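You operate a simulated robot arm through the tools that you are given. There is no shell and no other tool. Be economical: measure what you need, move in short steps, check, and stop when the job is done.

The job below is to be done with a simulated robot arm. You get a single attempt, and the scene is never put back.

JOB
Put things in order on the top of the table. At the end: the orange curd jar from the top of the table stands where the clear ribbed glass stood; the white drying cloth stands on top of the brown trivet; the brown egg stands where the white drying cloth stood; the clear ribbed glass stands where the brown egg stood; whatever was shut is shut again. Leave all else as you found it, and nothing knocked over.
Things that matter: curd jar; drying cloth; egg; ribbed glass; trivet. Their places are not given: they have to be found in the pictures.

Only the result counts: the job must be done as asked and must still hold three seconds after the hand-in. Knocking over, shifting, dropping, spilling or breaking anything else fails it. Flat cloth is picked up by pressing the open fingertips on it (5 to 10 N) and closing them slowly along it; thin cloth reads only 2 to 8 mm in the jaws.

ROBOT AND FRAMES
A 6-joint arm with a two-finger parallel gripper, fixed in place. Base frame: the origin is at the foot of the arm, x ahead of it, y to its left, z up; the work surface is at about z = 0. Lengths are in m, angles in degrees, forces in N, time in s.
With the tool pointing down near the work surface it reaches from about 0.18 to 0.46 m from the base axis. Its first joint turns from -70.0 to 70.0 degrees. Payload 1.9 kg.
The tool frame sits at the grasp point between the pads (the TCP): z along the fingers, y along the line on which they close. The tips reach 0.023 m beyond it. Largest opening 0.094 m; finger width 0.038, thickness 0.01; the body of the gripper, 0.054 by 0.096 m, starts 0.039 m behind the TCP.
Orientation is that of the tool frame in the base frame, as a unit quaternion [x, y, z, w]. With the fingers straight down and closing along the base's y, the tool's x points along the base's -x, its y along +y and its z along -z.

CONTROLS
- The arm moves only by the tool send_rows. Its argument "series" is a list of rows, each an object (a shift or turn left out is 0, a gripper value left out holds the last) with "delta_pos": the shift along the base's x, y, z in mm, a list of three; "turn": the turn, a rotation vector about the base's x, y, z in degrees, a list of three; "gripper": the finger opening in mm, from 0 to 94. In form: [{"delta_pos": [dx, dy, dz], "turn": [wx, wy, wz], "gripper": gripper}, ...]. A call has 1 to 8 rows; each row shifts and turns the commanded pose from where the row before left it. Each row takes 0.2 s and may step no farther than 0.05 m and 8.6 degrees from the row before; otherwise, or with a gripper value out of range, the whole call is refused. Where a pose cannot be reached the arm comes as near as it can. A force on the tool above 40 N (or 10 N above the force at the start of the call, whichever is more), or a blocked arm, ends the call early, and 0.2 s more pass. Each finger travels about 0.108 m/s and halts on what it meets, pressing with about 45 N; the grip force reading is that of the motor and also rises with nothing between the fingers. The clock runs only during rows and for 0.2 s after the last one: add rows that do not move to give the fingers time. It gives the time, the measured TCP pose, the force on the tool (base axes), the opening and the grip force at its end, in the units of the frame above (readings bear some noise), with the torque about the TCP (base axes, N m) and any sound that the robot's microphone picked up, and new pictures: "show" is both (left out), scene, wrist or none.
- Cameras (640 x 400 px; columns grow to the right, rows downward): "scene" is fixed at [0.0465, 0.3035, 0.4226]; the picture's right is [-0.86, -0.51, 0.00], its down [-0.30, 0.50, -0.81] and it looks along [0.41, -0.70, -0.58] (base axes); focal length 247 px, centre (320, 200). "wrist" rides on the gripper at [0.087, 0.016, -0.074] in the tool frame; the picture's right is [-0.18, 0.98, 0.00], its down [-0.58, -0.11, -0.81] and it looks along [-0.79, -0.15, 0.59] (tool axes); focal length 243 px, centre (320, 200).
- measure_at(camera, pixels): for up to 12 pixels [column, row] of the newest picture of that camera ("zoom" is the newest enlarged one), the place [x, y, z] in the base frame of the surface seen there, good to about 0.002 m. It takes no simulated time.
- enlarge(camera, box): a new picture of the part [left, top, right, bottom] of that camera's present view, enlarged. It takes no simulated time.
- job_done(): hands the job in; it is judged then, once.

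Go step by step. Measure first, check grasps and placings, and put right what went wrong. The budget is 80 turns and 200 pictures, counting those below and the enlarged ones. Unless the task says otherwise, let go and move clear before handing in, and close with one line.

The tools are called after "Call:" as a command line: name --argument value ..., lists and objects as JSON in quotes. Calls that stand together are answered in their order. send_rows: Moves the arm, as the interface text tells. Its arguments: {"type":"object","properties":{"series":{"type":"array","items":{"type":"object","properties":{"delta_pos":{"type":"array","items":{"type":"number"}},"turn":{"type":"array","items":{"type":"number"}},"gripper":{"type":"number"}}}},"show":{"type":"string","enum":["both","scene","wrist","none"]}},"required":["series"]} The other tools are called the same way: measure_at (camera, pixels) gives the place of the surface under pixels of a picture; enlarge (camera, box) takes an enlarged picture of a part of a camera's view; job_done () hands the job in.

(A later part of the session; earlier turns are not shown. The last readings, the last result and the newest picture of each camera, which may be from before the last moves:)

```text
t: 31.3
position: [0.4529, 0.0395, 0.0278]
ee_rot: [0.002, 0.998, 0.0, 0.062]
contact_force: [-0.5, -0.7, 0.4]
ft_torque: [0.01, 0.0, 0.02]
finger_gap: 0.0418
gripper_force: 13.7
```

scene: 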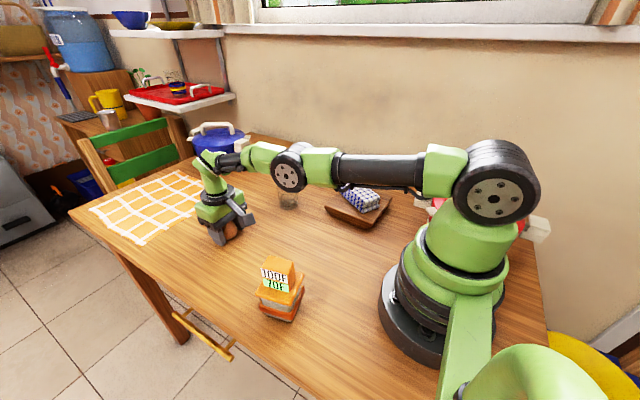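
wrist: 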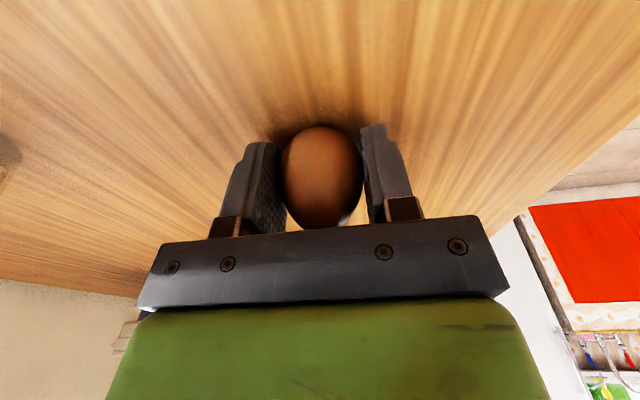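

Re-gripped with the same opening. Lifting 5 mm, shifting +12 mm in x, then lowering.

Call:
send_rows --series '[{"delta_pos": [0, 0, 3]}, {"delta_pos": [0, 0, 2]}, {"delta_pos": [6, 0, 0]}, {"delta_pos": [6, 0, 0]}, {}]'

```text
t: 32.5
position: [0.466, 0.0394, 0.0333]
ee_rot: [0.0, 0.998, 0.0, 0.062]
contact_force: [0.5, 0.8, -0.5]
ft_torque: [0.0, 0.03, -0.01]
finger_gap: 0.0415
gripper_force: 13.9
```

scene: 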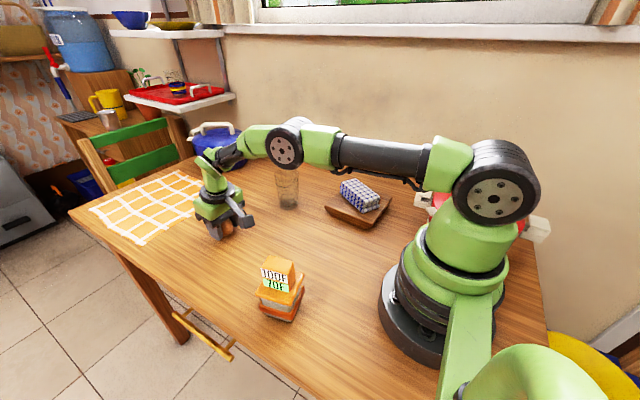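
wrist: 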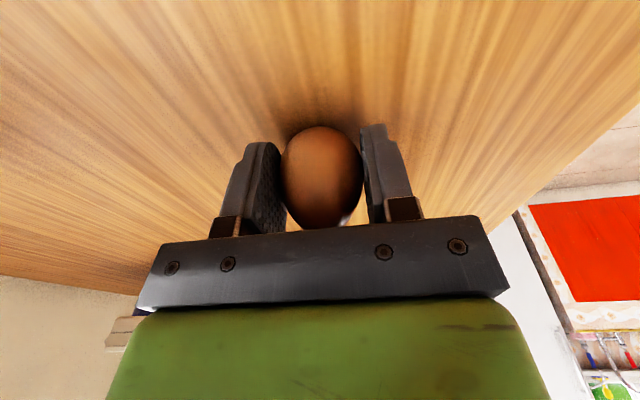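

Now at (0.466, 0.039). Lowering to contact.

Call:
send_rows --series '[{"delta_pos": [0, 0, -2]}, {"delta_pos": [0, 0, -2]}, {"delta_pos": [0, 0, -0.5]}, {}]' --show "none"

```text
t: 33.5
position: [0.4665, 0.0379, 0.0295]
ee_rot: [0.002, 0.998, 0.0, 0.061]
contact_force: [-0.1, 0.4, -0.8]
ft_torque: [0.0, 0.02, 0.01]
finger_gap: 0.0414
gripper_force: 14.6
```

Call:
send_rows --series '[{"delta_pos": [0, 0, -0.5]}, {"delta_pos": [0, 0, -0.4]}, {}]' --show "none"

```text
t: 34.3
position: [0.4642, 0.0391, 0.0281]
ee_rot: [0.002, 0.998, 0.0, 0.062]
contact_force: [0.1, -0.6, -0.3]
ft_torque: [0.0, 0.02, 0.04]
finger_gap: 0.0416
gripper_force: 13.7
```

Call:
send_rows --series '[{"delta_pos": [0, 0, -0.4]}, {"delta_pos": [0, 0, -0.4]}, {}]' --show "none"

```text
t: 35.1
position: [0.4652, 0.0392, 0.0286]
ee_rot: [0.001, 0.998, 0.0, 0.062]
contact_force: [0.9, 0.2, -0.3]
ft_torque: [0.01, 0.01, -0.01]
finger_gap: 0.0415
gripper_force: 14.1
```

Call:
send_rows --series '[{"delta_pos": [0, 0, -0.4]}, {"delta_pos": [0, 0, -0.4]}, {}]' --show "none"

```text
t: 35.9
position: [0.4654, 0.039, 0.0291]
ee_rot: [0.002, 0.998, 0.0, 0.063]
contact_force: [0.3, 1.6, 12.4]
ft_torque: [0.03, -0.04, -0.01]
finger_gap: 0.0415
gripper_force: 13.8
```

Contact at (0.465, 0.039). Easing the load and releasing slowly.

Call:
send_rows --series '[{"delta_pos": [0, 0, 0.4], "gripper": 40}, {"gripper": 41.5}, {"gripper": 43}, {"gripper": 46}, {"gripper": 52}, {"gripper": 60}, {}]'

```text
t: 37.5
position: [0.4638, 0.0388, 0.0273]
ee_rot: [0.002, 0.998, 0.0, 0.062]
contact_force: [0.1, 0.7, -0.3]
ft_torque: [0.02, 0.01, 0.0]
finger_gap: 0.0601
gripper_force: 0.0
```

scene: 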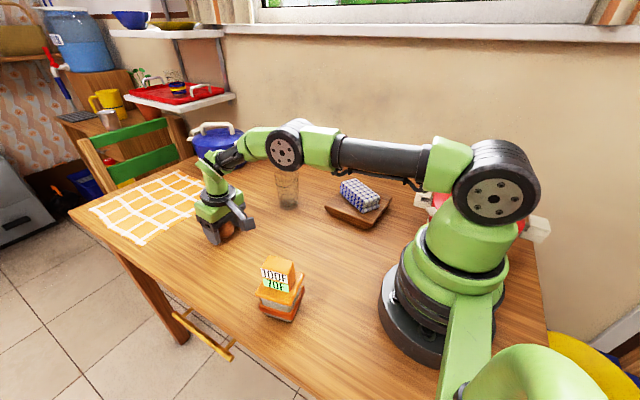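
wrist: 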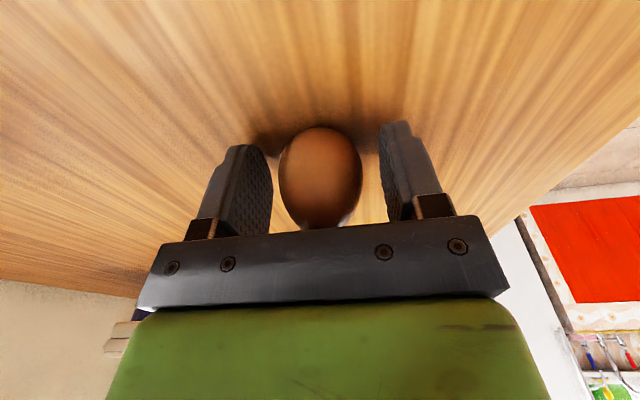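

Egg stands freely between the fingers. Retreating upward along the tool axis, then levelling.

Call:
send_rows --series '[{"delta_pos": [-2.5, 0, 20]}, {"delta_pos": [-4, 0, 35]}, {"delta_pos": [-5, 0, 40]}, {"delta_pos": [-15, 0, 30], "turn": [0, 3.5, 0]}, {"delta_pos": [-30, -10, 20], "turn": [0, 3.5, 0]}, {"delta_pos": [-40, -30, 0]}, {"delta_pos": [-30, -40, 0]}, {}]'

Call:
enlarge --camera "scene" --box '[180, 160, 320, 260]'

```text
t: 39.3
position: [0.3381, -0.0417, 0.1719]
ee_rot: [0.002, 1.0, 0.0, 0.001]
contact_force: [-0.2, -0.3, -0.6]
ft_torque: [-0.02, 0.0, 0.01]
finger_gap: 0.0598
gripper_force: 0.1
```

scene: 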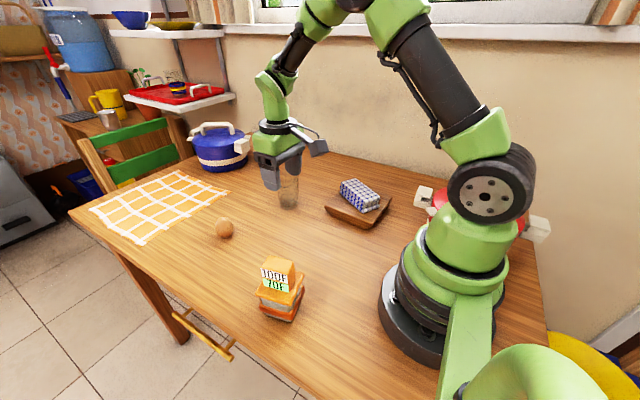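
wrist: 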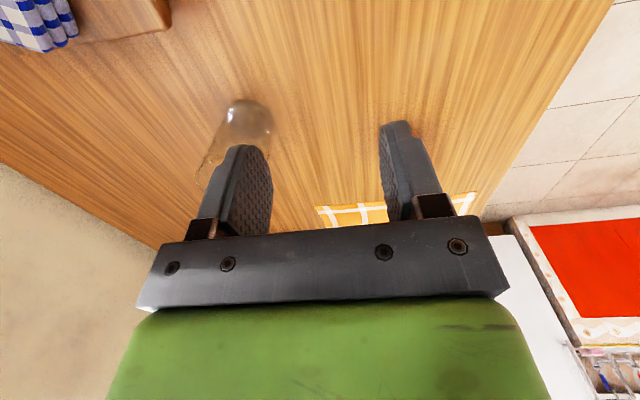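

```text
4.00 times, centred on (250, 210) of scene
```

zoom: 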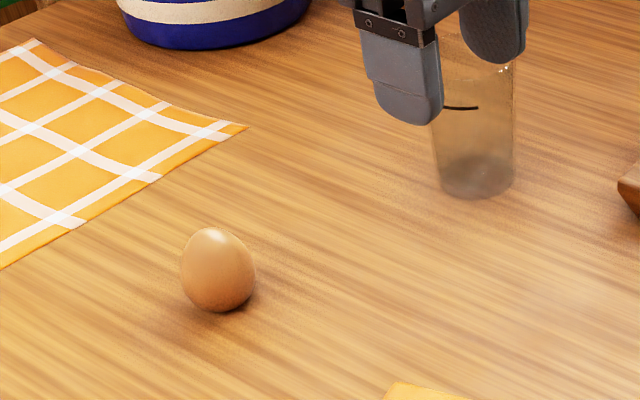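

Egg stands at about (224,227). Measuring it and the glass.

Call:
measure_at --camera "scene" --pixels '[[224, 235], [217, 228], [233, 228], [224, 228], [223, 219], [289, 208], [298, 203], [279, 203], [291, 190], [283, 190]]'

Call:
enlarge --camera "wrist" --box '[180, 80, 300, 220]'

Call:
measure_at --camera "wrist" --pixels '[[229, 112], [270, 112], [249, 99], [247, 112], [250, 130], [223, 125], [272, 130], [196, 170], [228, 102], [268, 102]]'

```text
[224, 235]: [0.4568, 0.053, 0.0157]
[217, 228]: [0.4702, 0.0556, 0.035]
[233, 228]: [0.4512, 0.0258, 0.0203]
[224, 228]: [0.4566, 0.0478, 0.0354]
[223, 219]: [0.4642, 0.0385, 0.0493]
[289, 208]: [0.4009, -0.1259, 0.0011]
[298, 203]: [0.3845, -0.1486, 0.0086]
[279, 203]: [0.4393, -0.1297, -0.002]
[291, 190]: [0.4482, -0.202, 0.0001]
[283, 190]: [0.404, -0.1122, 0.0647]
```

```text
2.86 times, centred on (240, 150) of wrist
```

zoom: 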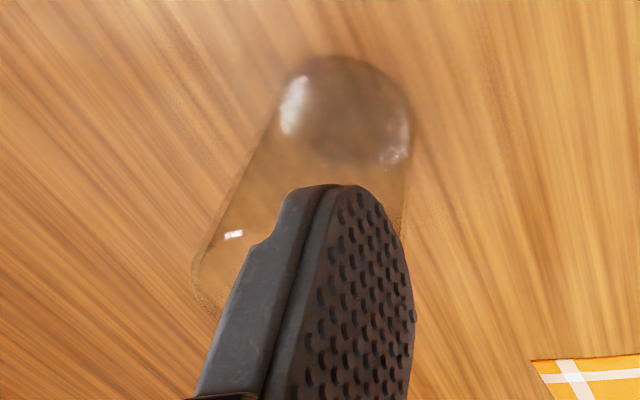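

```text
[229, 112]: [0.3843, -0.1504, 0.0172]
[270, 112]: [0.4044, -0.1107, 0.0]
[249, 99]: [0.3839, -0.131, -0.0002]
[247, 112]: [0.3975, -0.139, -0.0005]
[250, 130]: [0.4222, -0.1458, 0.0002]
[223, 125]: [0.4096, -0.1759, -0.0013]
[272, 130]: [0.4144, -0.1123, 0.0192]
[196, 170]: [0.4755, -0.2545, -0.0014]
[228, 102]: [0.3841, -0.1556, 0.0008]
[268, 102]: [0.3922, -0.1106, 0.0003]
```

Egg centre is about (0.464,0.040). Glass is at roughly (0.407,-0.139), radius about 0.025–0.029. Moving above it with the jaws wide open for a clear look.

Call:
send_rows --series '[{"delta_pos": [0, -30, 10], "gripper": 94}, {"delta_pos": [0, -35, 0]}, {"delta_pos": [15, -32, 0]}, {}]'

Call:
enlarge --camera "wrist" --box '[240, 40, 400, 200]'

Call:
enlarge --camera "scene" --box '[250, 155, 330, 220]'

```text
t: 40.3
position: [0.3513, -0.1382, 0.1838]
ee_rot: [0.001, 1.0, -0.001, 0.002]
contact_force: [0.2, -0.1, 0.4]
ft_torque: [-0.02, 0.02, -0.01]
finger_gap: 0.0939
gripper_force: 0.0
```

scene: 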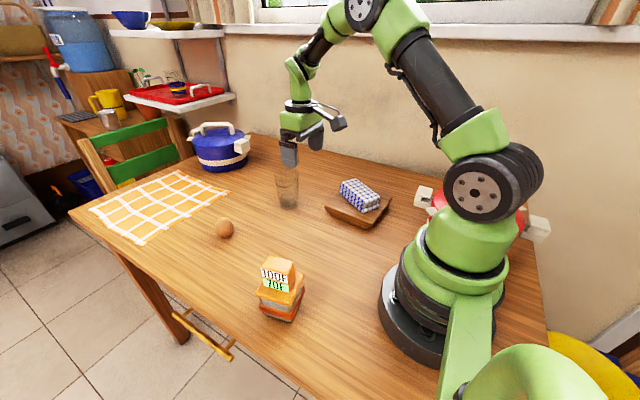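
wrist: 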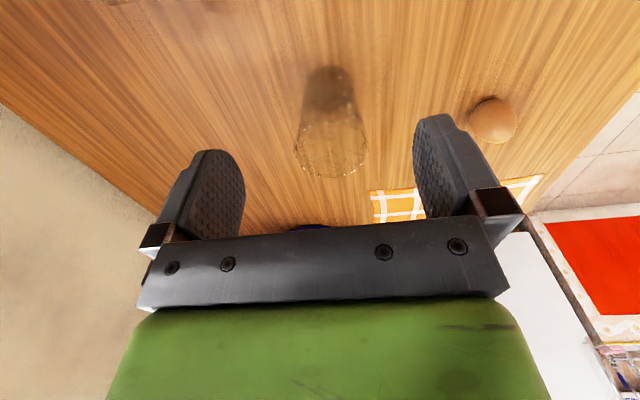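

```text
2.50 times, centred on (320, 120) of wrist
```

zoom: 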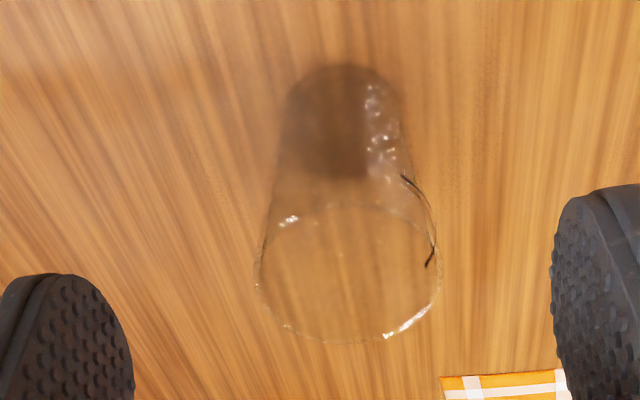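

```text
6.15 times, centred on (290, 188) of scene
```

zoom: 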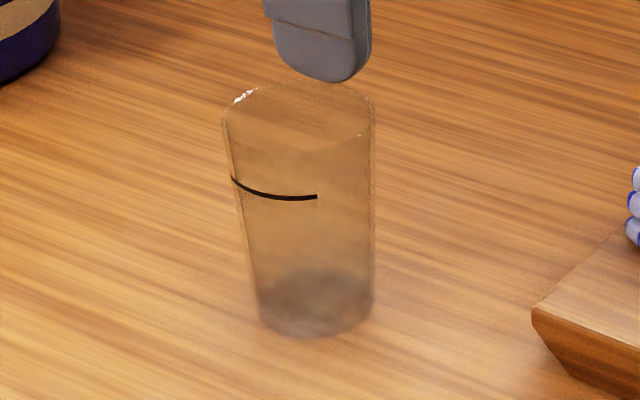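

The empty glass computes to centre about (0.410,-0.140), base r about 0.027, rim r about 0.033. Moving above it, with the tips still above the rim.

Call:
send_rows --series '[{"delta_pos": [30, -1, -20]}, {"delta_pos": [29, -1, -30]}, {}]'

Call:
enlarge --camera "scene" --box '[240, 120, 340, 220]'

```text
t: 41.1
position: [0.412, -0.1406, 0.1334]
ee_rot: [0.001, 1.0, 0.0, 0.0]
contact_force: [0.3, 0.4, -0.3]
ft_torque: [-0.01, 0.0, 0.0]
finger_gap: 0.094
gripper_force: 0.0
```

scene: 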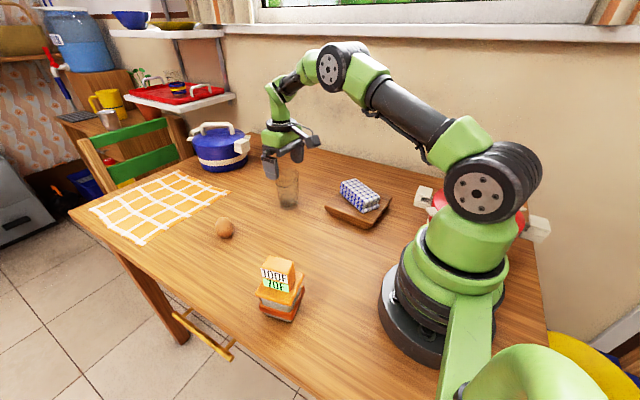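
wrist: 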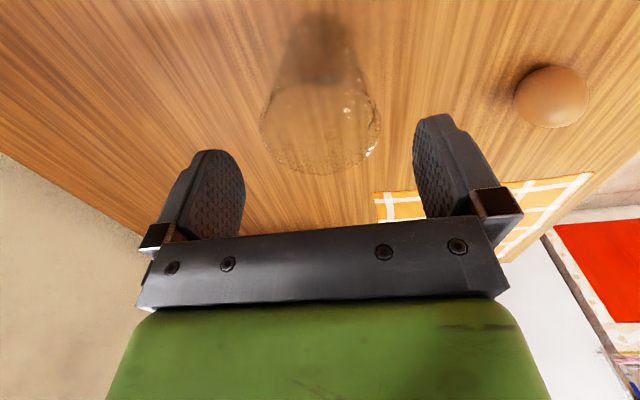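

```text
4.00 times, centred on (290, 170) of scene
```

zoom: 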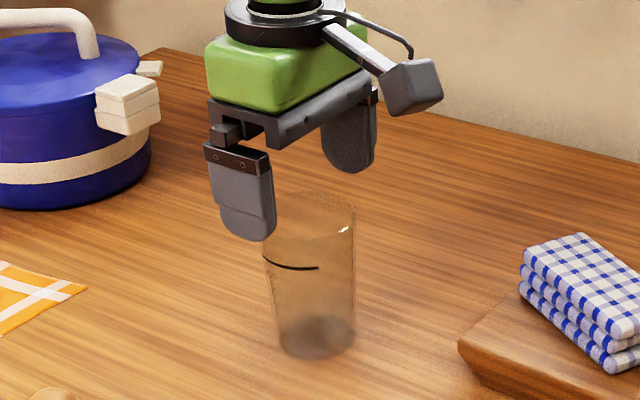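

The rim may be taller than I assumed (0.09–0.105). Sampling depth on the rim in this zoom to be sure.

Call:
measure_at --camera "zoom" --pixels '[[353, 207], [345, 230], [300, 268], [318, 268], [290, 266], [310, 193], [335, 196], [280, 196], [353, 215], [318, 358], [340, 330], [300, 350]]'

Call:
measure_at --camera "wrist" --pixels '[[263, 125], [378, 125], [375, 150], [373, 153], [300, 172], [320, 174], [265, 140], [380, 130], [347, 110], [270, 145]]'

```text
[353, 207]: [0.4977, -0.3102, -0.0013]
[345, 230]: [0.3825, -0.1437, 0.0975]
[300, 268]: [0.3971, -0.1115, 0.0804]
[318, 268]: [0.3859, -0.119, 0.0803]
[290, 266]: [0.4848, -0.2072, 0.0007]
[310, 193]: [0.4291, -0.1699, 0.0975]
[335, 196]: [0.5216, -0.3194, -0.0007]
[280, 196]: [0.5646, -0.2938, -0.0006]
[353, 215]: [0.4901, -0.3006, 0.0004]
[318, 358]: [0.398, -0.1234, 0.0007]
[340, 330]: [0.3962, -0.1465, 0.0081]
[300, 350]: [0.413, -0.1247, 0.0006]
```

```text
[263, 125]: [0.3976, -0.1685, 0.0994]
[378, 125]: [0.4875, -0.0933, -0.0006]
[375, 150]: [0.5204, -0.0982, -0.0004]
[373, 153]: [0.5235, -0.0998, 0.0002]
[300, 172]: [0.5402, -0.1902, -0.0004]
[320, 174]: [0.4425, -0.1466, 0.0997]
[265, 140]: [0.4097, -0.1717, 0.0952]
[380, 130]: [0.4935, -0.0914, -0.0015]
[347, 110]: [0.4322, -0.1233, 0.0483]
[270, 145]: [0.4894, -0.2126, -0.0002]
```

Rim at z 0.0995, centre about (0.410,-0.140). Descending to TCP z 0.07, which keeps the gripper body clear of the rim, then closing gently.

Call:
send_rows --series '[{"delta_pos": [-2, 0, -35]}, {"delta_pos": [0, 0, -27]}, {}, {"gripper": 80}, {"gripper": 72}, {}]'

```text
t: 42.5
position: [0.4102, -0.1397, 0.0709]
ee_rot: [0.002, 1.0, 0.0, 0.001]
contact_force: [-0.7, 0.0, -0.3]
ft_torque: [0.03, 0.03, -0.01]
finger_gap: 0.072
gripper_force: 0.1
```

scene: 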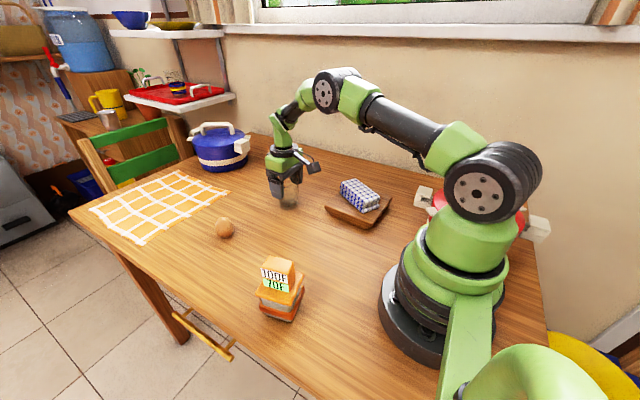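
wrist: 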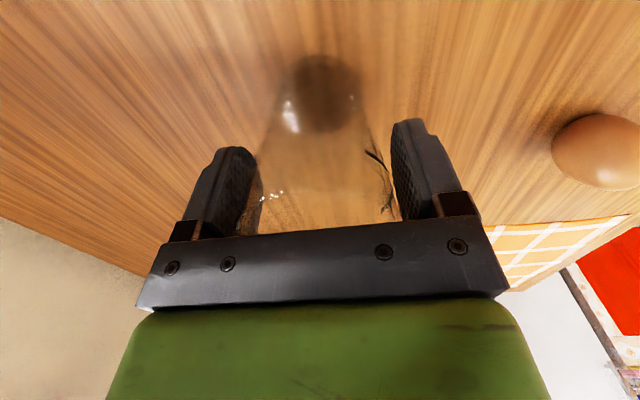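

The glass is centred between the pads. Closing in small steps.

Call:
send_rows --series '[{"gripper": 68}, {"gripper": 65}, {"gripper": 63}, {"gripper": 61}, {"gripper": 60}, {"gripper": 59}, {}]' --show "wrist"

```text
t: 44.1
position: [0.4107, -0.1382, 0.0715]
ee_rot: [0.002, 1.0, 0.0, 0.001]
contact_force: [0.4, -0.4, 0.8]
ft_torque: [0.0, -0.05, -0.02]
finger_gap: 0.0667
gripper_force: 45.1
```

wrist: 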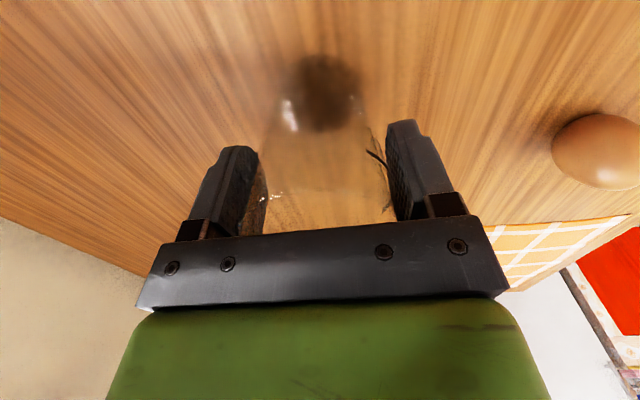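

Gripped at 66.7 mm. Easing the grip to reduce force on the glass, then lifting a little.

Call:
send_rows --series '[{"gripper": 61.5}, {}, {"delta_pos": [0, 0, 10]}, {"delta_pos": [0, 0, 20]}, {}]'

Call:
enlarge --camera "scene" --box '[240, 120, 340, 220]'

```text
t: 45.3
position: [0.41, -0.1381, 0.0989]
ee_rot: [0.001, 1.0, 0.0, 0.0]
contact_force: [0.2, -0.3, -1.4]
ft_torque: [0.03, 0.04, 0.03]
finger_gap: 0.0667
gripper_force: 44.5
```

scene: 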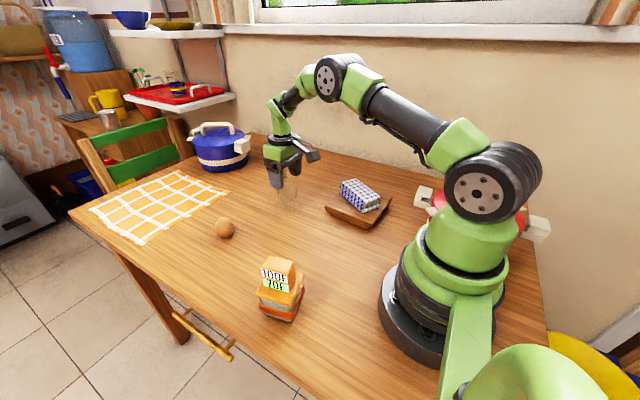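
wrist: 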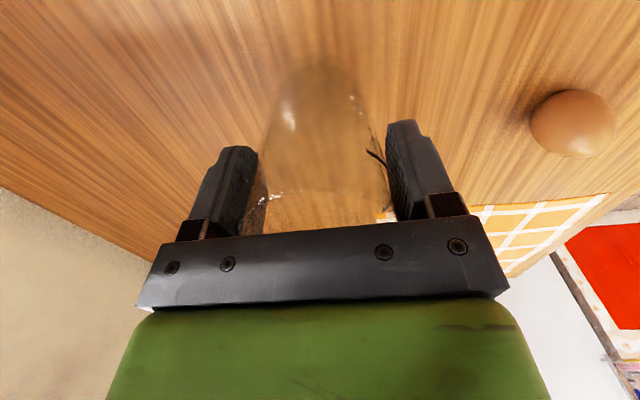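

```text
4.00 times, centred on (290, 170) of scene
```

zoom: 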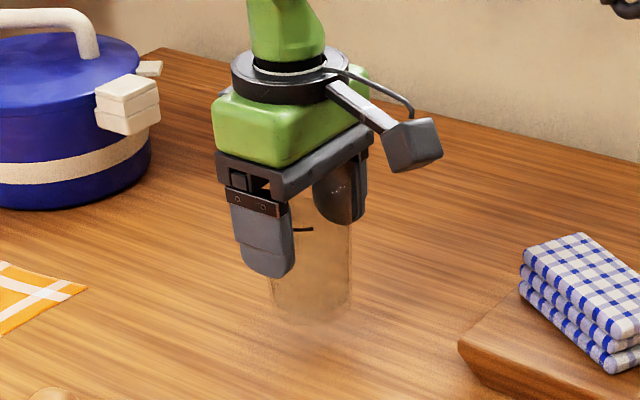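

Glass lifted cleanly. Carrying it to the egg's former place (0.2875, 0.0015).

Call:
send_rows --series '[{"delta_pos": [-10, 10, 25]}, {"delta_pos": [-28, 32, 0]}, {"delta_pos": [-28, 32, 0]}, {"delta_pos": [-28, 33, 0]}, {"delta_pos": [-28, 32, 0]}, {"delta_pos": [0, 0, -25]}, {"delta_pos": [0, 0, -20]}, {}]'

```text
t: 47.1
position: [0.2896, -0.0007, 0.0799]
ee_rot: [0.002, 1.0, 0.0, 0.0]
contact_force: [-0.8, -0.2, -1.8]
ft_torque: [0.03, -0.01, 0.01]
finger_gap: 0.0668
gripper_force: 44.3
```

scene: 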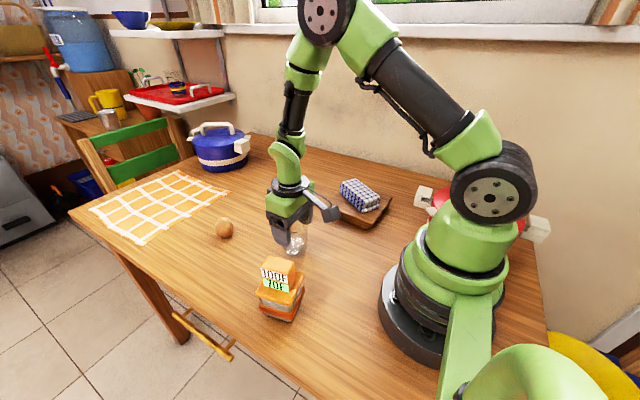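
wrist: 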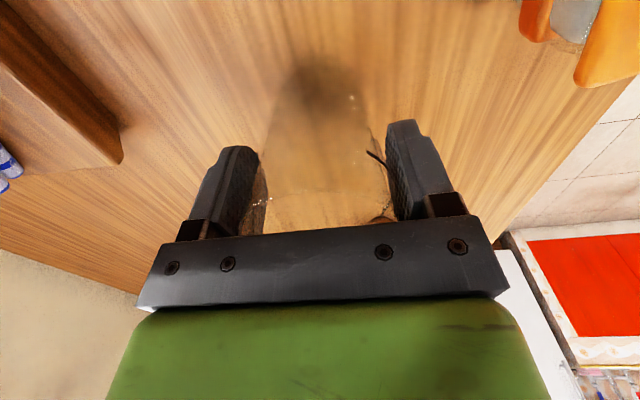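

Positioned. Lowering to contact in small steps.

Call:
send_rows --series '[{"delta_pos": [-1, 2, -4]}, {"delta_pos": [0, 0, -2]}, {"delta_pos": [0, 0, -1]}, {"delta_pos": [0, 0, -0.7]}, {}]' --show "none"

```text
t: 48.3
position: [0.2882, 0.0002, 0.0726]
ee_rot: [0.001, 1.0, 0.001, 0.001]
contact_force: [0.5, 0.3, -1.8]
ft_torque: [0.0, 0.02, -0.01]
finger_gap: 0.0667
gripper_force: 45.1
```

Call:
send_rows --series '[{"delta_pos": [0, 0, -0.6]}, {"delta_pos": [0, 0, -0.5]}, {}]' --show "none"

```text
t: 49.1
position: [0.2883, 0.0012, 0.071]
ee_rot: [0.002, 1.0, 0.0, 0.001]
contact_force: [-0.3, -0.7, -2.4]
ft_torque: [-0.01, 0.01, 0.0]
finger_gap: 0.0667
gripper_force: 45.3
```

Call:
send_rows --series '[{"delta_pos": [0, 0, -0.5]}, {"delta_pos": [0, 0, -0.5]}, {}]' --show "none"

```text
t: 49.9
position: [0.2892, 0.0002, 0.0703]
ee_rot: [0.002, 1.0, 0.001, 0.001]
contact_force: [-4.1, -4.7, 18.6]
ft_torque: [0.01, 0.41, 0.06]
finger_gap: 0.0666
gripper_force: 45.1
```

Contact (18 N). Easing up and opening slowly.

Call:
send_rows --series '[{"delta_pos": [0, 0, 0.5], "gripper": 64}, {"gripper": 66}, {"gripper": 68}, {"gripper": 72}, {"gripper": 80}, {"gripper": 94}, {}]'

```text
t: 51.5
position: [0.2895, 0.0011, 0.0701]
ee_rot: [0.002, 1.0, 0.001, 0.001]
contact_force: [-0.8, 0.5, -0.5]
ft_torque: [-0.01, -0.02, -0.01]
finger_gap: 0.0939
gripper_force: 0.0
```

scene: 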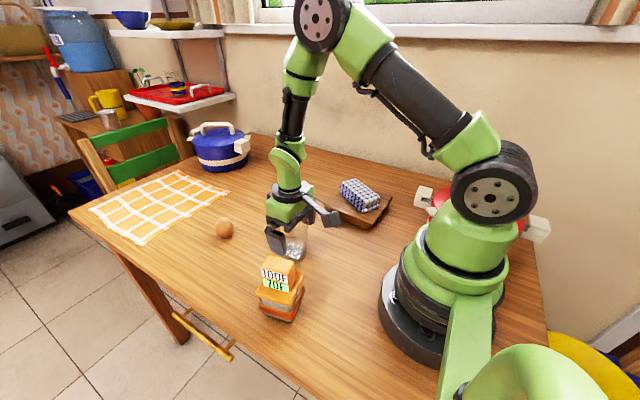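
wrist: 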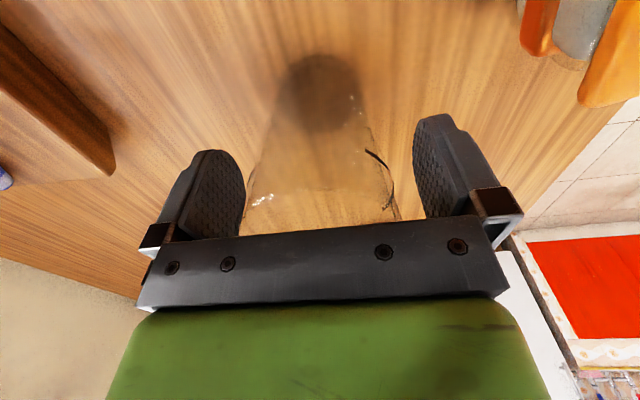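

Glass standing on its own. Rising straight up and looking at the jar.

Call:
send_rows --series '[{"delta_pos": [0, 0, 30]}, {"delta_pos": [0, 0, 45]}, {"delta_pos": [0, 0, 45]}, {"delta_pos": [-30, 20, 45]}, {"delta_pos": [-40, 25, 20]}, {"delta_pos": [-30, 25, 0]}, {}]'

Call:
enlarge --camera "scene" --box '[240, 220, 340, 330]'

Call:
enlarge --camera "wrist" --box '[200, 0, 440, 150]'

```text
refused: row 4 steps farther than a row can; nothing moved
```

```text
3.64 times, centred on (290, 275) of scene
```

zoom: 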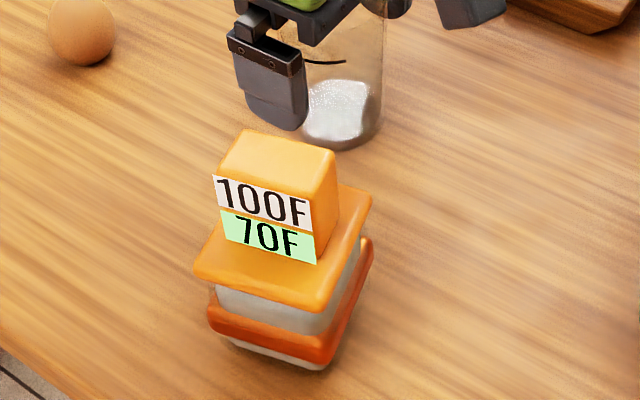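

```text
2.67 times, centred on (320, 75) of wrist
```

zoom: 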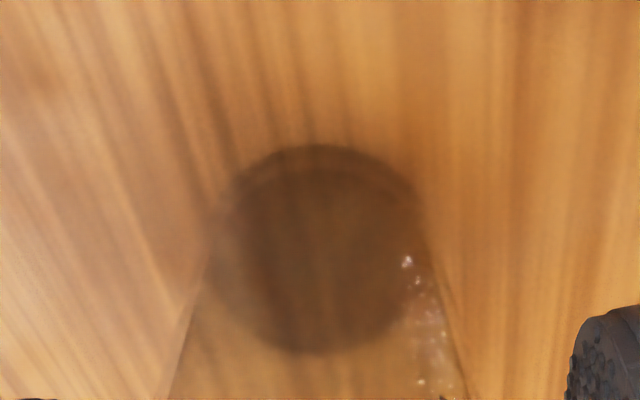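

Call:
send_rows --series '[{"delta_pos": [0, 0, 30]}, {"delta_pos": [0, 0, 45]}, {"delta_pos": [0, 0, 45]}, {"delta_pos": [-20, 10, 40]}, {"delta_pos": [-35, 25, 20]}, {"delta_pos": [-35, 30, 0]}, {"delta_pos": [-5, 20, 0]}, {}]'

Call:
enlarge --camera "scene" --box '[240, 220, 340, 330]'

```text
t: 53.3
position: [0.1941, 0.0842, 0.2522]
ee_rot: [0.002, 1.0, 0.0, 0.0]
contact_force: [0.2, 0.1, 0.4]
ft_torque: [-0.04, 0.01, -0.01]
finger_gap: 0.0942
gripper_force: 0.1
```

scene: 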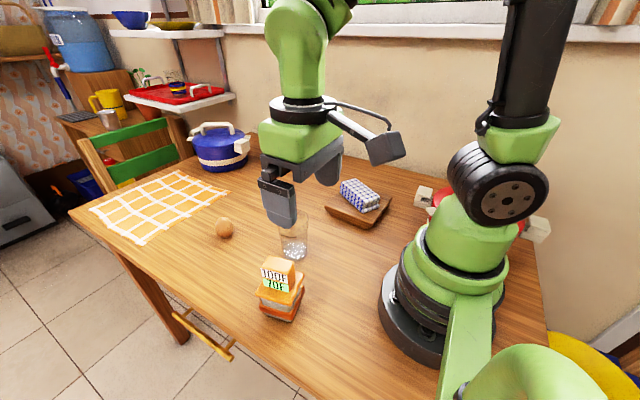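
wrist: 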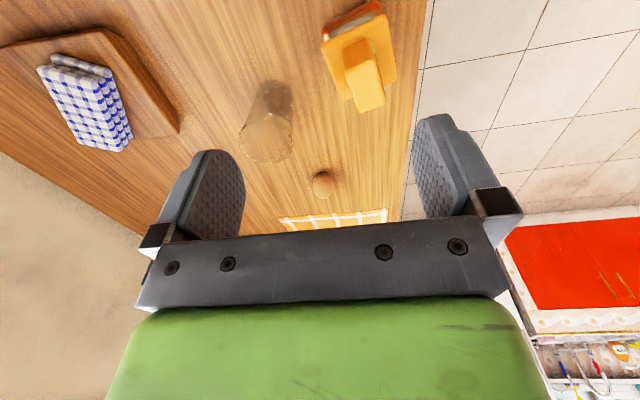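

```text
3.64 times, centred on (290, 275) of scene
```

zoom: 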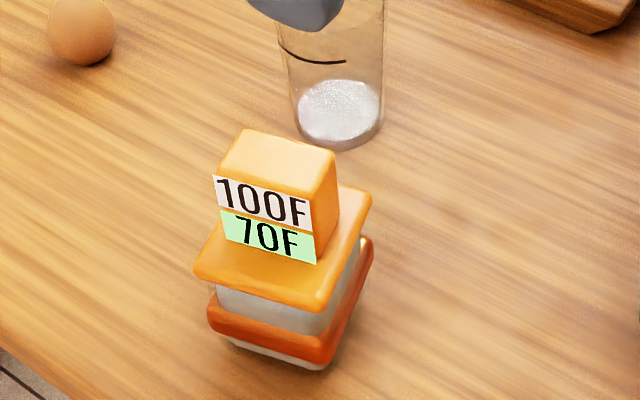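

The jar is visible in the wrist view (322-397, 0-112). Measuring it.

Call:
enlarge --camera "wrist" --box '[300, 0, 420, 120]'

Call:
measure_at --camera "wrist" --pixels '[[323, 44], [382, 16], [396, 76], [340, 98], [347, 47], [372, 42], [384, 100], [357, 110], [348, 70], [380, 65], [325, 25], [378, 4]]'

Call:
measure_at --camera "zoom" --pixels '[[200, 272], [318, 305], [365, 200], [240, 200], [215, 322], [322, 352], [368, 250], [238, 348], [318, 366], [225, 300], [320, 325], [350, 270]]'

```text
3.33 times, centred on (360, 60) of wrist
```

zoom: 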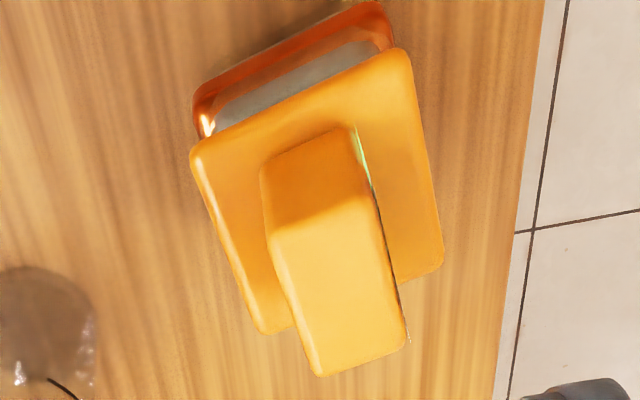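

```text
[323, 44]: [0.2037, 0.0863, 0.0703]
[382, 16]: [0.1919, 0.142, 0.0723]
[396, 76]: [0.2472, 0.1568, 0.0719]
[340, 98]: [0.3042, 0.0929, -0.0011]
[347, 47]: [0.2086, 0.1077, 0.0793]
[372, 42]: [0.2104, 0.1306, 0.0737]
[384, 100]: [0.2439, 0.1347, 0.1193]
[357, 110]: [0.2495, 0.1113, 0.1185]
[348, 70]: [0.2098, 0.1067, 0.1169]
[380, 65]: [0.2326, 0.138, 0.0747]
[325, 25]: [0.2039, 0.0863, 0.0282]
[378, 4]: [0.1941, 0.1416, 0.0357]
```

```text
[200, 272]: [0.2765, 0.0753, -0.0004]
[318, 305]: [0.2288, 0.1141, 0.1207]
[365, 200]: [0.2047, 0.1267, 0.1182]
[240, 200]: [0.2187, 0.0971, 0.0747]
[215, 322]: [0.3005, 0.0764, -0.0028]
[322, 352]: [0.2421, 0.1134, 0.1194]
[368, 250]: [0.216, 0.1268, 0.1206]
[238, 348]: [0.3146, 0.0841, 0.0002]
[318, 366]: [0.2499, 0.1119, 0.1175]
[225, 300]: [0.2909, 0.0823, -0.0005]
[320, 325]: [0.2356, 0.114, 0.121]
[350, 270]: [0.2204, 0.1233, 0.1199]
```

Lid is 0.058 square, centred (0.2255,0.1216), yaw about 13.5°, with the knob on top (26 mm wide, z 0.074–0.119). The gripper's depth only allows gripping by the knob, so I'll grip it and lift slightly to see whether the whole jar follows.

Call:
send_rows --series '[{"delta_pos": [17, 18, -20], "turn": [0, 0, 7], "gripper": 60}, {"delta_pos": [17, 18, -30], "turn": [0, 0, 6.5]}, {"delta_pos": [0, 0, -30]}, {}]'

Call:
enlarge --camera "scene" --box '[220, 180, 370, 330]'

Call:
measure_at --camera "wrist" --pixels '[[320, 20], [310, 40], [330, 40], [320, 60], [320, 80]]'

```text
t: 54.3
position: [0.226, 0.1204, 0.1704]
ee_rot: [-0.117, 0.993, 0.0, 0.001]
contact_force: [-0.2, -0.1, 0.5]
ft_torque: [0.01, -0.02, -0.01]
finger_gap: 0.06
gripper_force: 0.1
```

scene: 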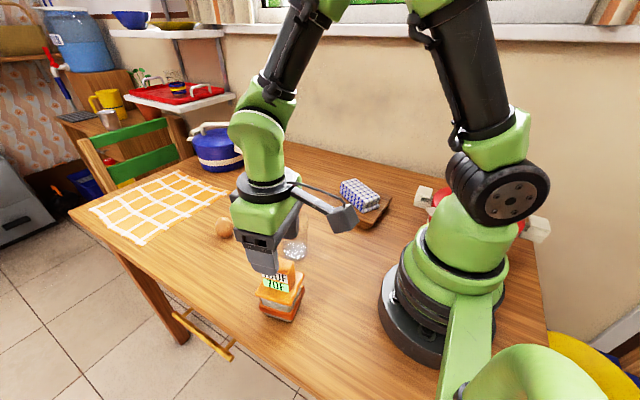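
wrist: 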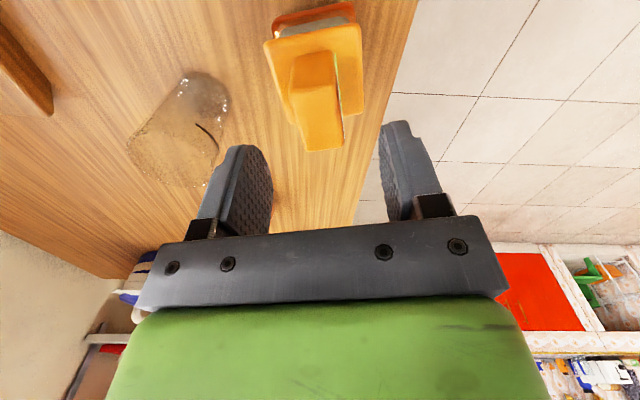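

```text
2.67 times, centred on (295, 255) of scene
```

zoom: 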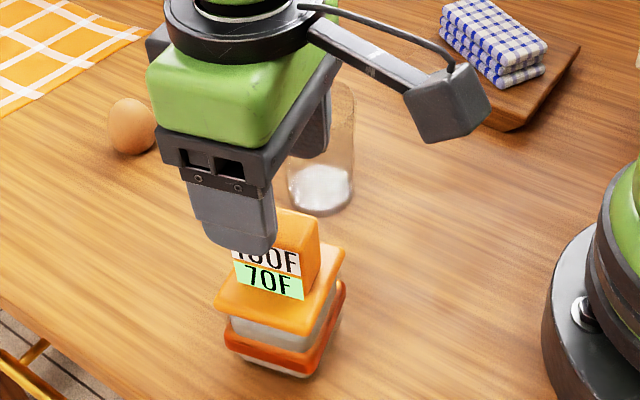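

```text
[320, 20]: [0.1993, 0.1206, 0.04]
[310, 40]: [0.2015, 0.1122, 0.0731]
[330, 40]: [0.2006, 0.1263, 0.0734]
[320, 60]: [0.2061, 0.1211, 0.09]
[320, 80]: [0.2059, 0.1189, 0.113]
```

The knob is between the finger lines. Measuring its sides before descending.

Call:
measure_at --camera "wrist" --pixels '[[302, 130], [340, 128], [307, 147], [341, 143], [297, 100], [338, 100], [334, 80], [292, 80], [360, 110], [272, 45]]'

```text
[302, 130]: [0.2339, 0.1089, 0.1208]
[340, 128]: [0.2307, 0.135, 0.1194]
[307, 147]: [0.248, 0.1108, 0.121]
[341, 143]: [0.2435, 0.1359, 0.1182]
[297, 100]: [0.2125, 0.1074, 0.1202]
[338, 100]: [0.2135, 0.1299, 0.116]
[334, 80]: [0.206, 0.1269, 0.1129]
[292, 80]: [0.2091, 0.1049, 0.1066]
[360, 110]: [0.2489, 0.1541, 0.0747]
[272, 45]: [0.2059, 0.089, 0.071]
```

Knob centre (0.2275,0.1205). Descending to z 0.10 and closing.

Call:
send_rows --series '[{"delta_pos": [1, 0, -40]}, {"delta_pos": [0, 0, -30]}, {}, {"gripper": 45}, {"gripper": 35}, {"gripper": 28}, {"gripper": 20}, {}]'

Call:
enlarge --camera "scene" --box '[240, 220, 340, 330]'

```text
t: 56.1
position: [0.2267, 0.1204, 0.1002]
ee_rot: [-0.115, 0.993, 0.0, 0.0]
contact_force: [0.0, -0.6, 0.4]
ft_torque: [0.1, -0.02, -0.03]
finger_gap: 0.0278
gripper_force: 45.3
```

scene: 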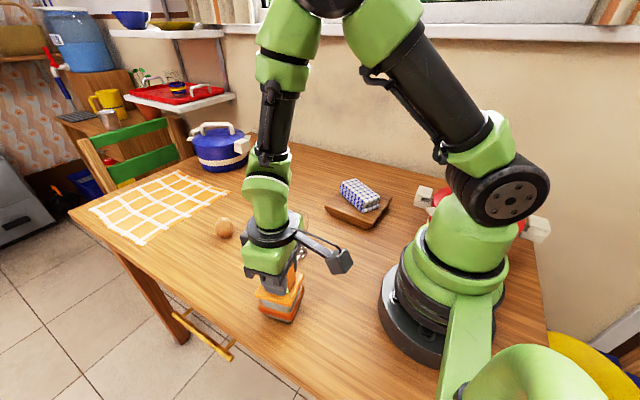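
wrist: 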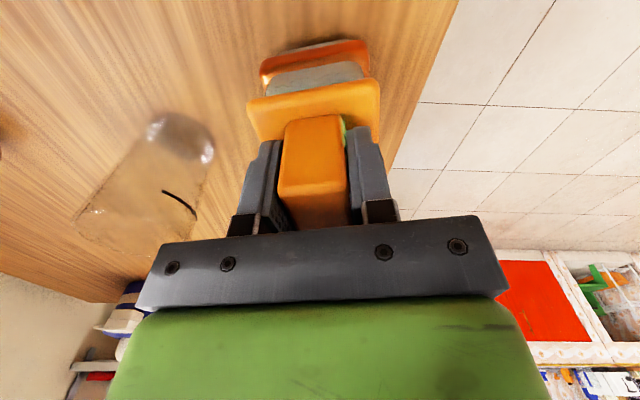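

```text
3.64 times, centred on (290, 275) of scene
```

zoom: 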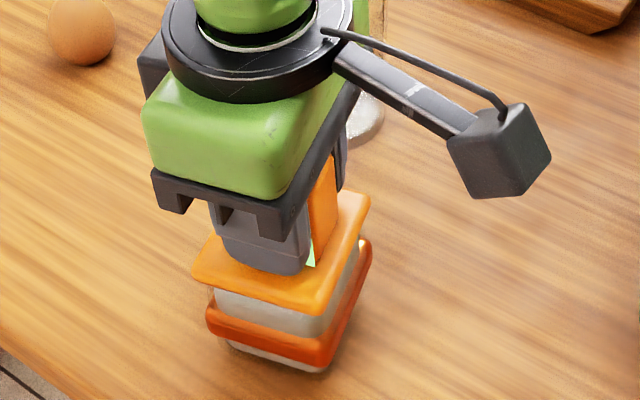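

Knob firmly gripped (27.8 mm). Lifting 8 mm as a test.

Call:
send_rows --series '[{"delta_pos": [0, 0, 2]}, {"delta_pos": [0, 0, 3]}, {"delta_pos": [0, 0, 3]}, {}]' --show "wrist"

Call:
enlarge --camera "scene" --box '[240, 220, 340, 330]'

```text
t: 57.1
position: [0.228, 0.1219, 0.1082]
ee_rot: [-0.115, 0.993, 0.0, 0.0]
contact_force: [-0.6, -0.4, -2.0]
ft_torque: [-0.03, 0.04, 0.0]
finger_gap: 0.0278
gripper_force: 44.8
```

wrist: 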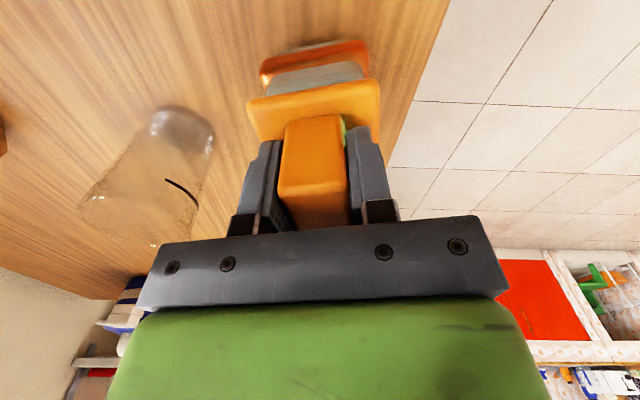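

```text
3.64 times, centred on (290, 275) of scene
```

zoom: 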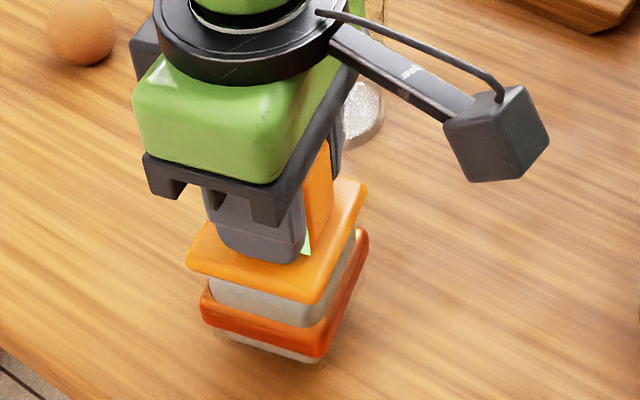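

The whole jar rises as one piece with its lid shut (about 2 N). Lifting it high and carrying it over to the glass's former place.

Call:
send_rows --series '[{"delta_pos": [0, 0, 42]}, {"delta_pos": [0, 0, 42]}, {"delta_pos": [0, 0, 42]}, {"delta_pos": [26, -37, 0]}, {"delta_pos": [26, -37, 0]}, {"delta_pos": [26, -37, 0]}, {}]' --show "scene"

```text
t: 58.7
position: [0.3062, 0.0076, 0.2347]
ee_rot: [-0.115, 0.993, 0.0, 0.0]
contact_force: [-0.3, 0.3, -2.6]
ft_torque: [0.02, 0.04, -0.01]
finger_gap: 0.0278
gripper_force: 45.1
```

scene: 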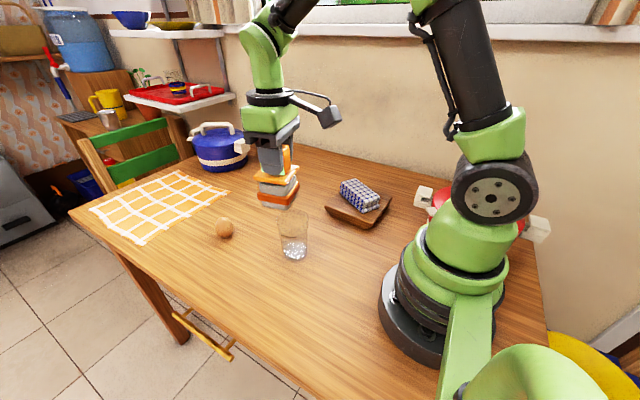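

Call:
send_rows --series '[{"delta_pos": [26, -37, 0]}, {"delta_pos": [26, -37, 0]}, {"delta_pos": [26, -37, 0]}, {"delta_pos": [26, -37, 0]}, {"delta_pos": [0, 0, -40]}, {"delta_pos": [0, 0, -40]}, {"delta_pos": [0, 0, -30]}, {}]'

```text
t: 60.5
position: [0.4097, -0.137, 0.1255]
ee_rot: [-0.116, 0.993, 0.0, 0.001]
contact_force: [0.3, 0.0, -2.1]
ft_torque: [-0.02, 0.06, 0.0]
finger_gap: 0.0276
gripper_force: 44.7
```

scene: 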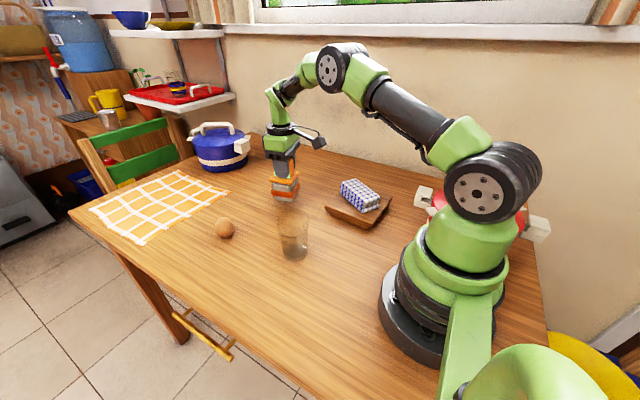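
wrist: 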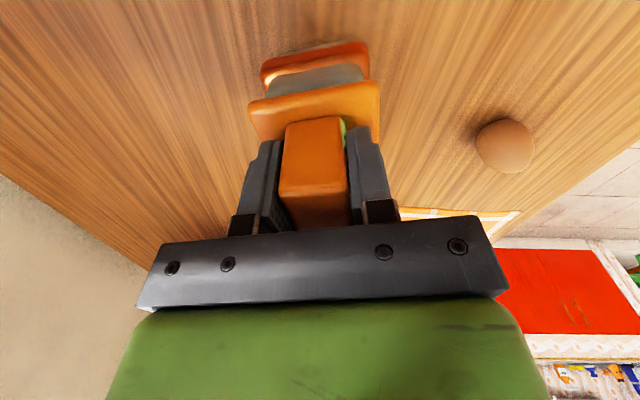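

Over the target; lowering to just above contact with a -3 mm y correction.

Call:
send_rows --series '[{"delta_pos": [0, -3, -12]}, {"delta_pos": [1, 0, -8]}, {"delta_pos": [0, 0, -2.5]}, {"delta_pos": [0, 0, -1]}, {}]' --show "none"

```text
t: 61.7
position: [0.4114, -0.1404, 0.1005]
ee_rot: [-0.115, 0.993, 0.0, 0.001]
contact_force: [-0.1, -0.1, -2.8]
ft_torque: [0.0, 0.01, 0.0]
finger_gap: 0.0279
gripper_force: 45.3
```

Call:
send_rows --series '[{"delta_pos": [0, 0, -0.5]}, {"delta_pos": [0, 0, -0.5]}, {}]' --show "none"

```text
t: 62.5
position: [0.4127, -0.1404, 0.0996]
ee_rot: [-0.116, 0.993, 0.0, 0.001]
contact_force: [0.6, 0.4, -2.7]
ft_torque: [-0.03, 0.02, 0.02]
finger_gap: 0.0276
gripper_force: 45.1
```

Call:
send_rows --series '[{"delta_pos": [0, 0, -0.5]}, {"delta_pos": [0, 0, -0.5]}, {}]' --show "none"

```text
t: 63.3
position: [0.4118, -0.1402, 0.0995]
ee_rot: [-0.116, 0.993, 0.0, 0.002]
contact_force: [-8.0, 3.9, 22.9]
ft_torque: [0.26, 0.52, 0.02]
finger_gap: 0.0279
gripper_force: 45.8
```

Contact (23 N). Easing and releasing.

Call:
send_rows --series '[{"delta_pos": [0, 0, 0.5], "gripper": 26}, {"gripper": 28}, {"gripper": 32}, {"gripper": 42}, {"gripper": 60}, {}, {"delta_pos": [0, 0, 15]}, {"delta_pos": [0, 0, 40]}]'

```text
t: 65.1
position: [0.4096, -0.1396, 0.1556]
ee_rot: [-0.116, 0.993, 0.0, 0.001]
contact_force: [-0.2, -0.2, 0.1]
ft_torque: [0.03, 0.01, -0.03]
finger_gap: 0.0601
gripper_force: 0.0
```

scene: 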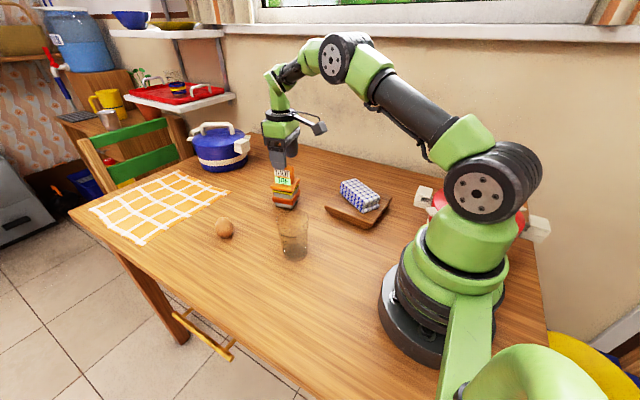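
wrist: 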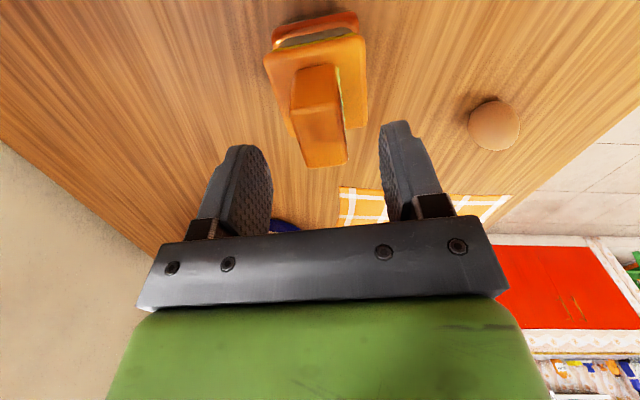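

Jar released and standing. Moving clear up and back, then a final check of everything.

Call:
send_rows --series '[{"delta_pos": [0, 0, 45]}, {"delta_pos": [-20, 0, 45]}, {"delta_pos": [-40, 0, 25]}, {"delta_pos": [-40, 0, 10]}, {"delta_pos": [-20, 0, 0]}, {}]'

Call:
enlarge --camera "scene" --box '[190, 150, 400, 280]'

Call:
measure_at --camera "scene" --pixels '[[224, 228], [223, 220], [285, 172], [285, 185], [295, 240], [295, 250], [360, 195]]'

```text
t: 66.5
position: [0.2921, -0.1411, 0.2795]
ee_rot: [-0.116, 0.993, 0.0, 0.001]
contact_force: [0.5, -0.5, 1.4]
ft_torque: [0.01, 0.03, 0.0]
finger_gap: 0.0597
gripper_force: 0.0
```

scene: 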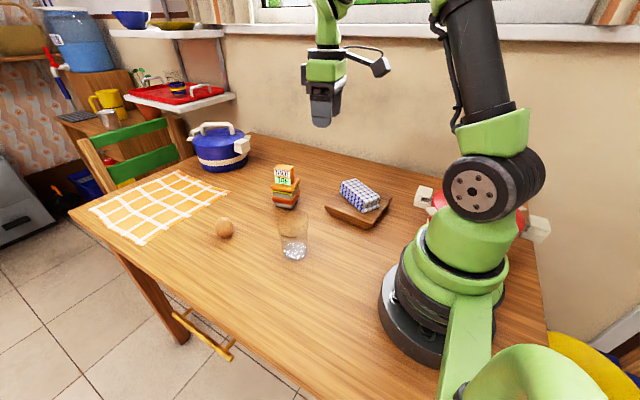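
wrist: 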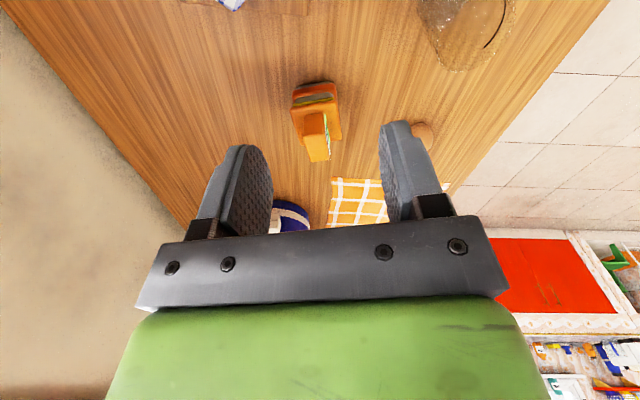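

```text
3.05 times, centred on (295, 215) of scene
```

zoom: 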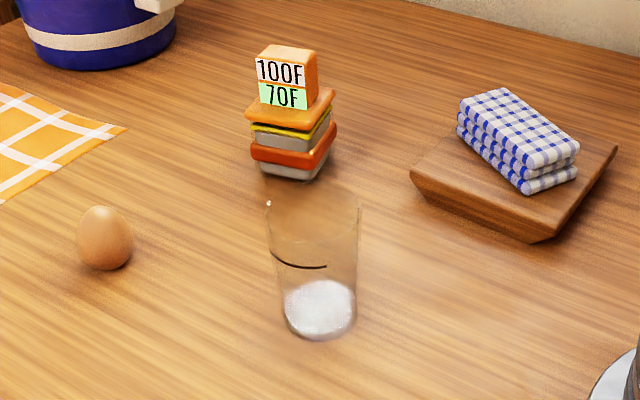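

```text
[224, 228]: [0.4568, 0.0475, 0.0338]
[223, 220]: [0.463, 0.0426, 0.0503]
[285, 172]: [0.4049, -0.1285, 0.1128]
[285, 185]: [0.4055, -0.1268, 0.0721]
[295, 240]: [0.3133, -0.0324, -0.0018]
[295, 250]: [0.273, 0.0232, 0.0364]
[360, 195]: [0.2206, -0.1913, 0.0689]
```

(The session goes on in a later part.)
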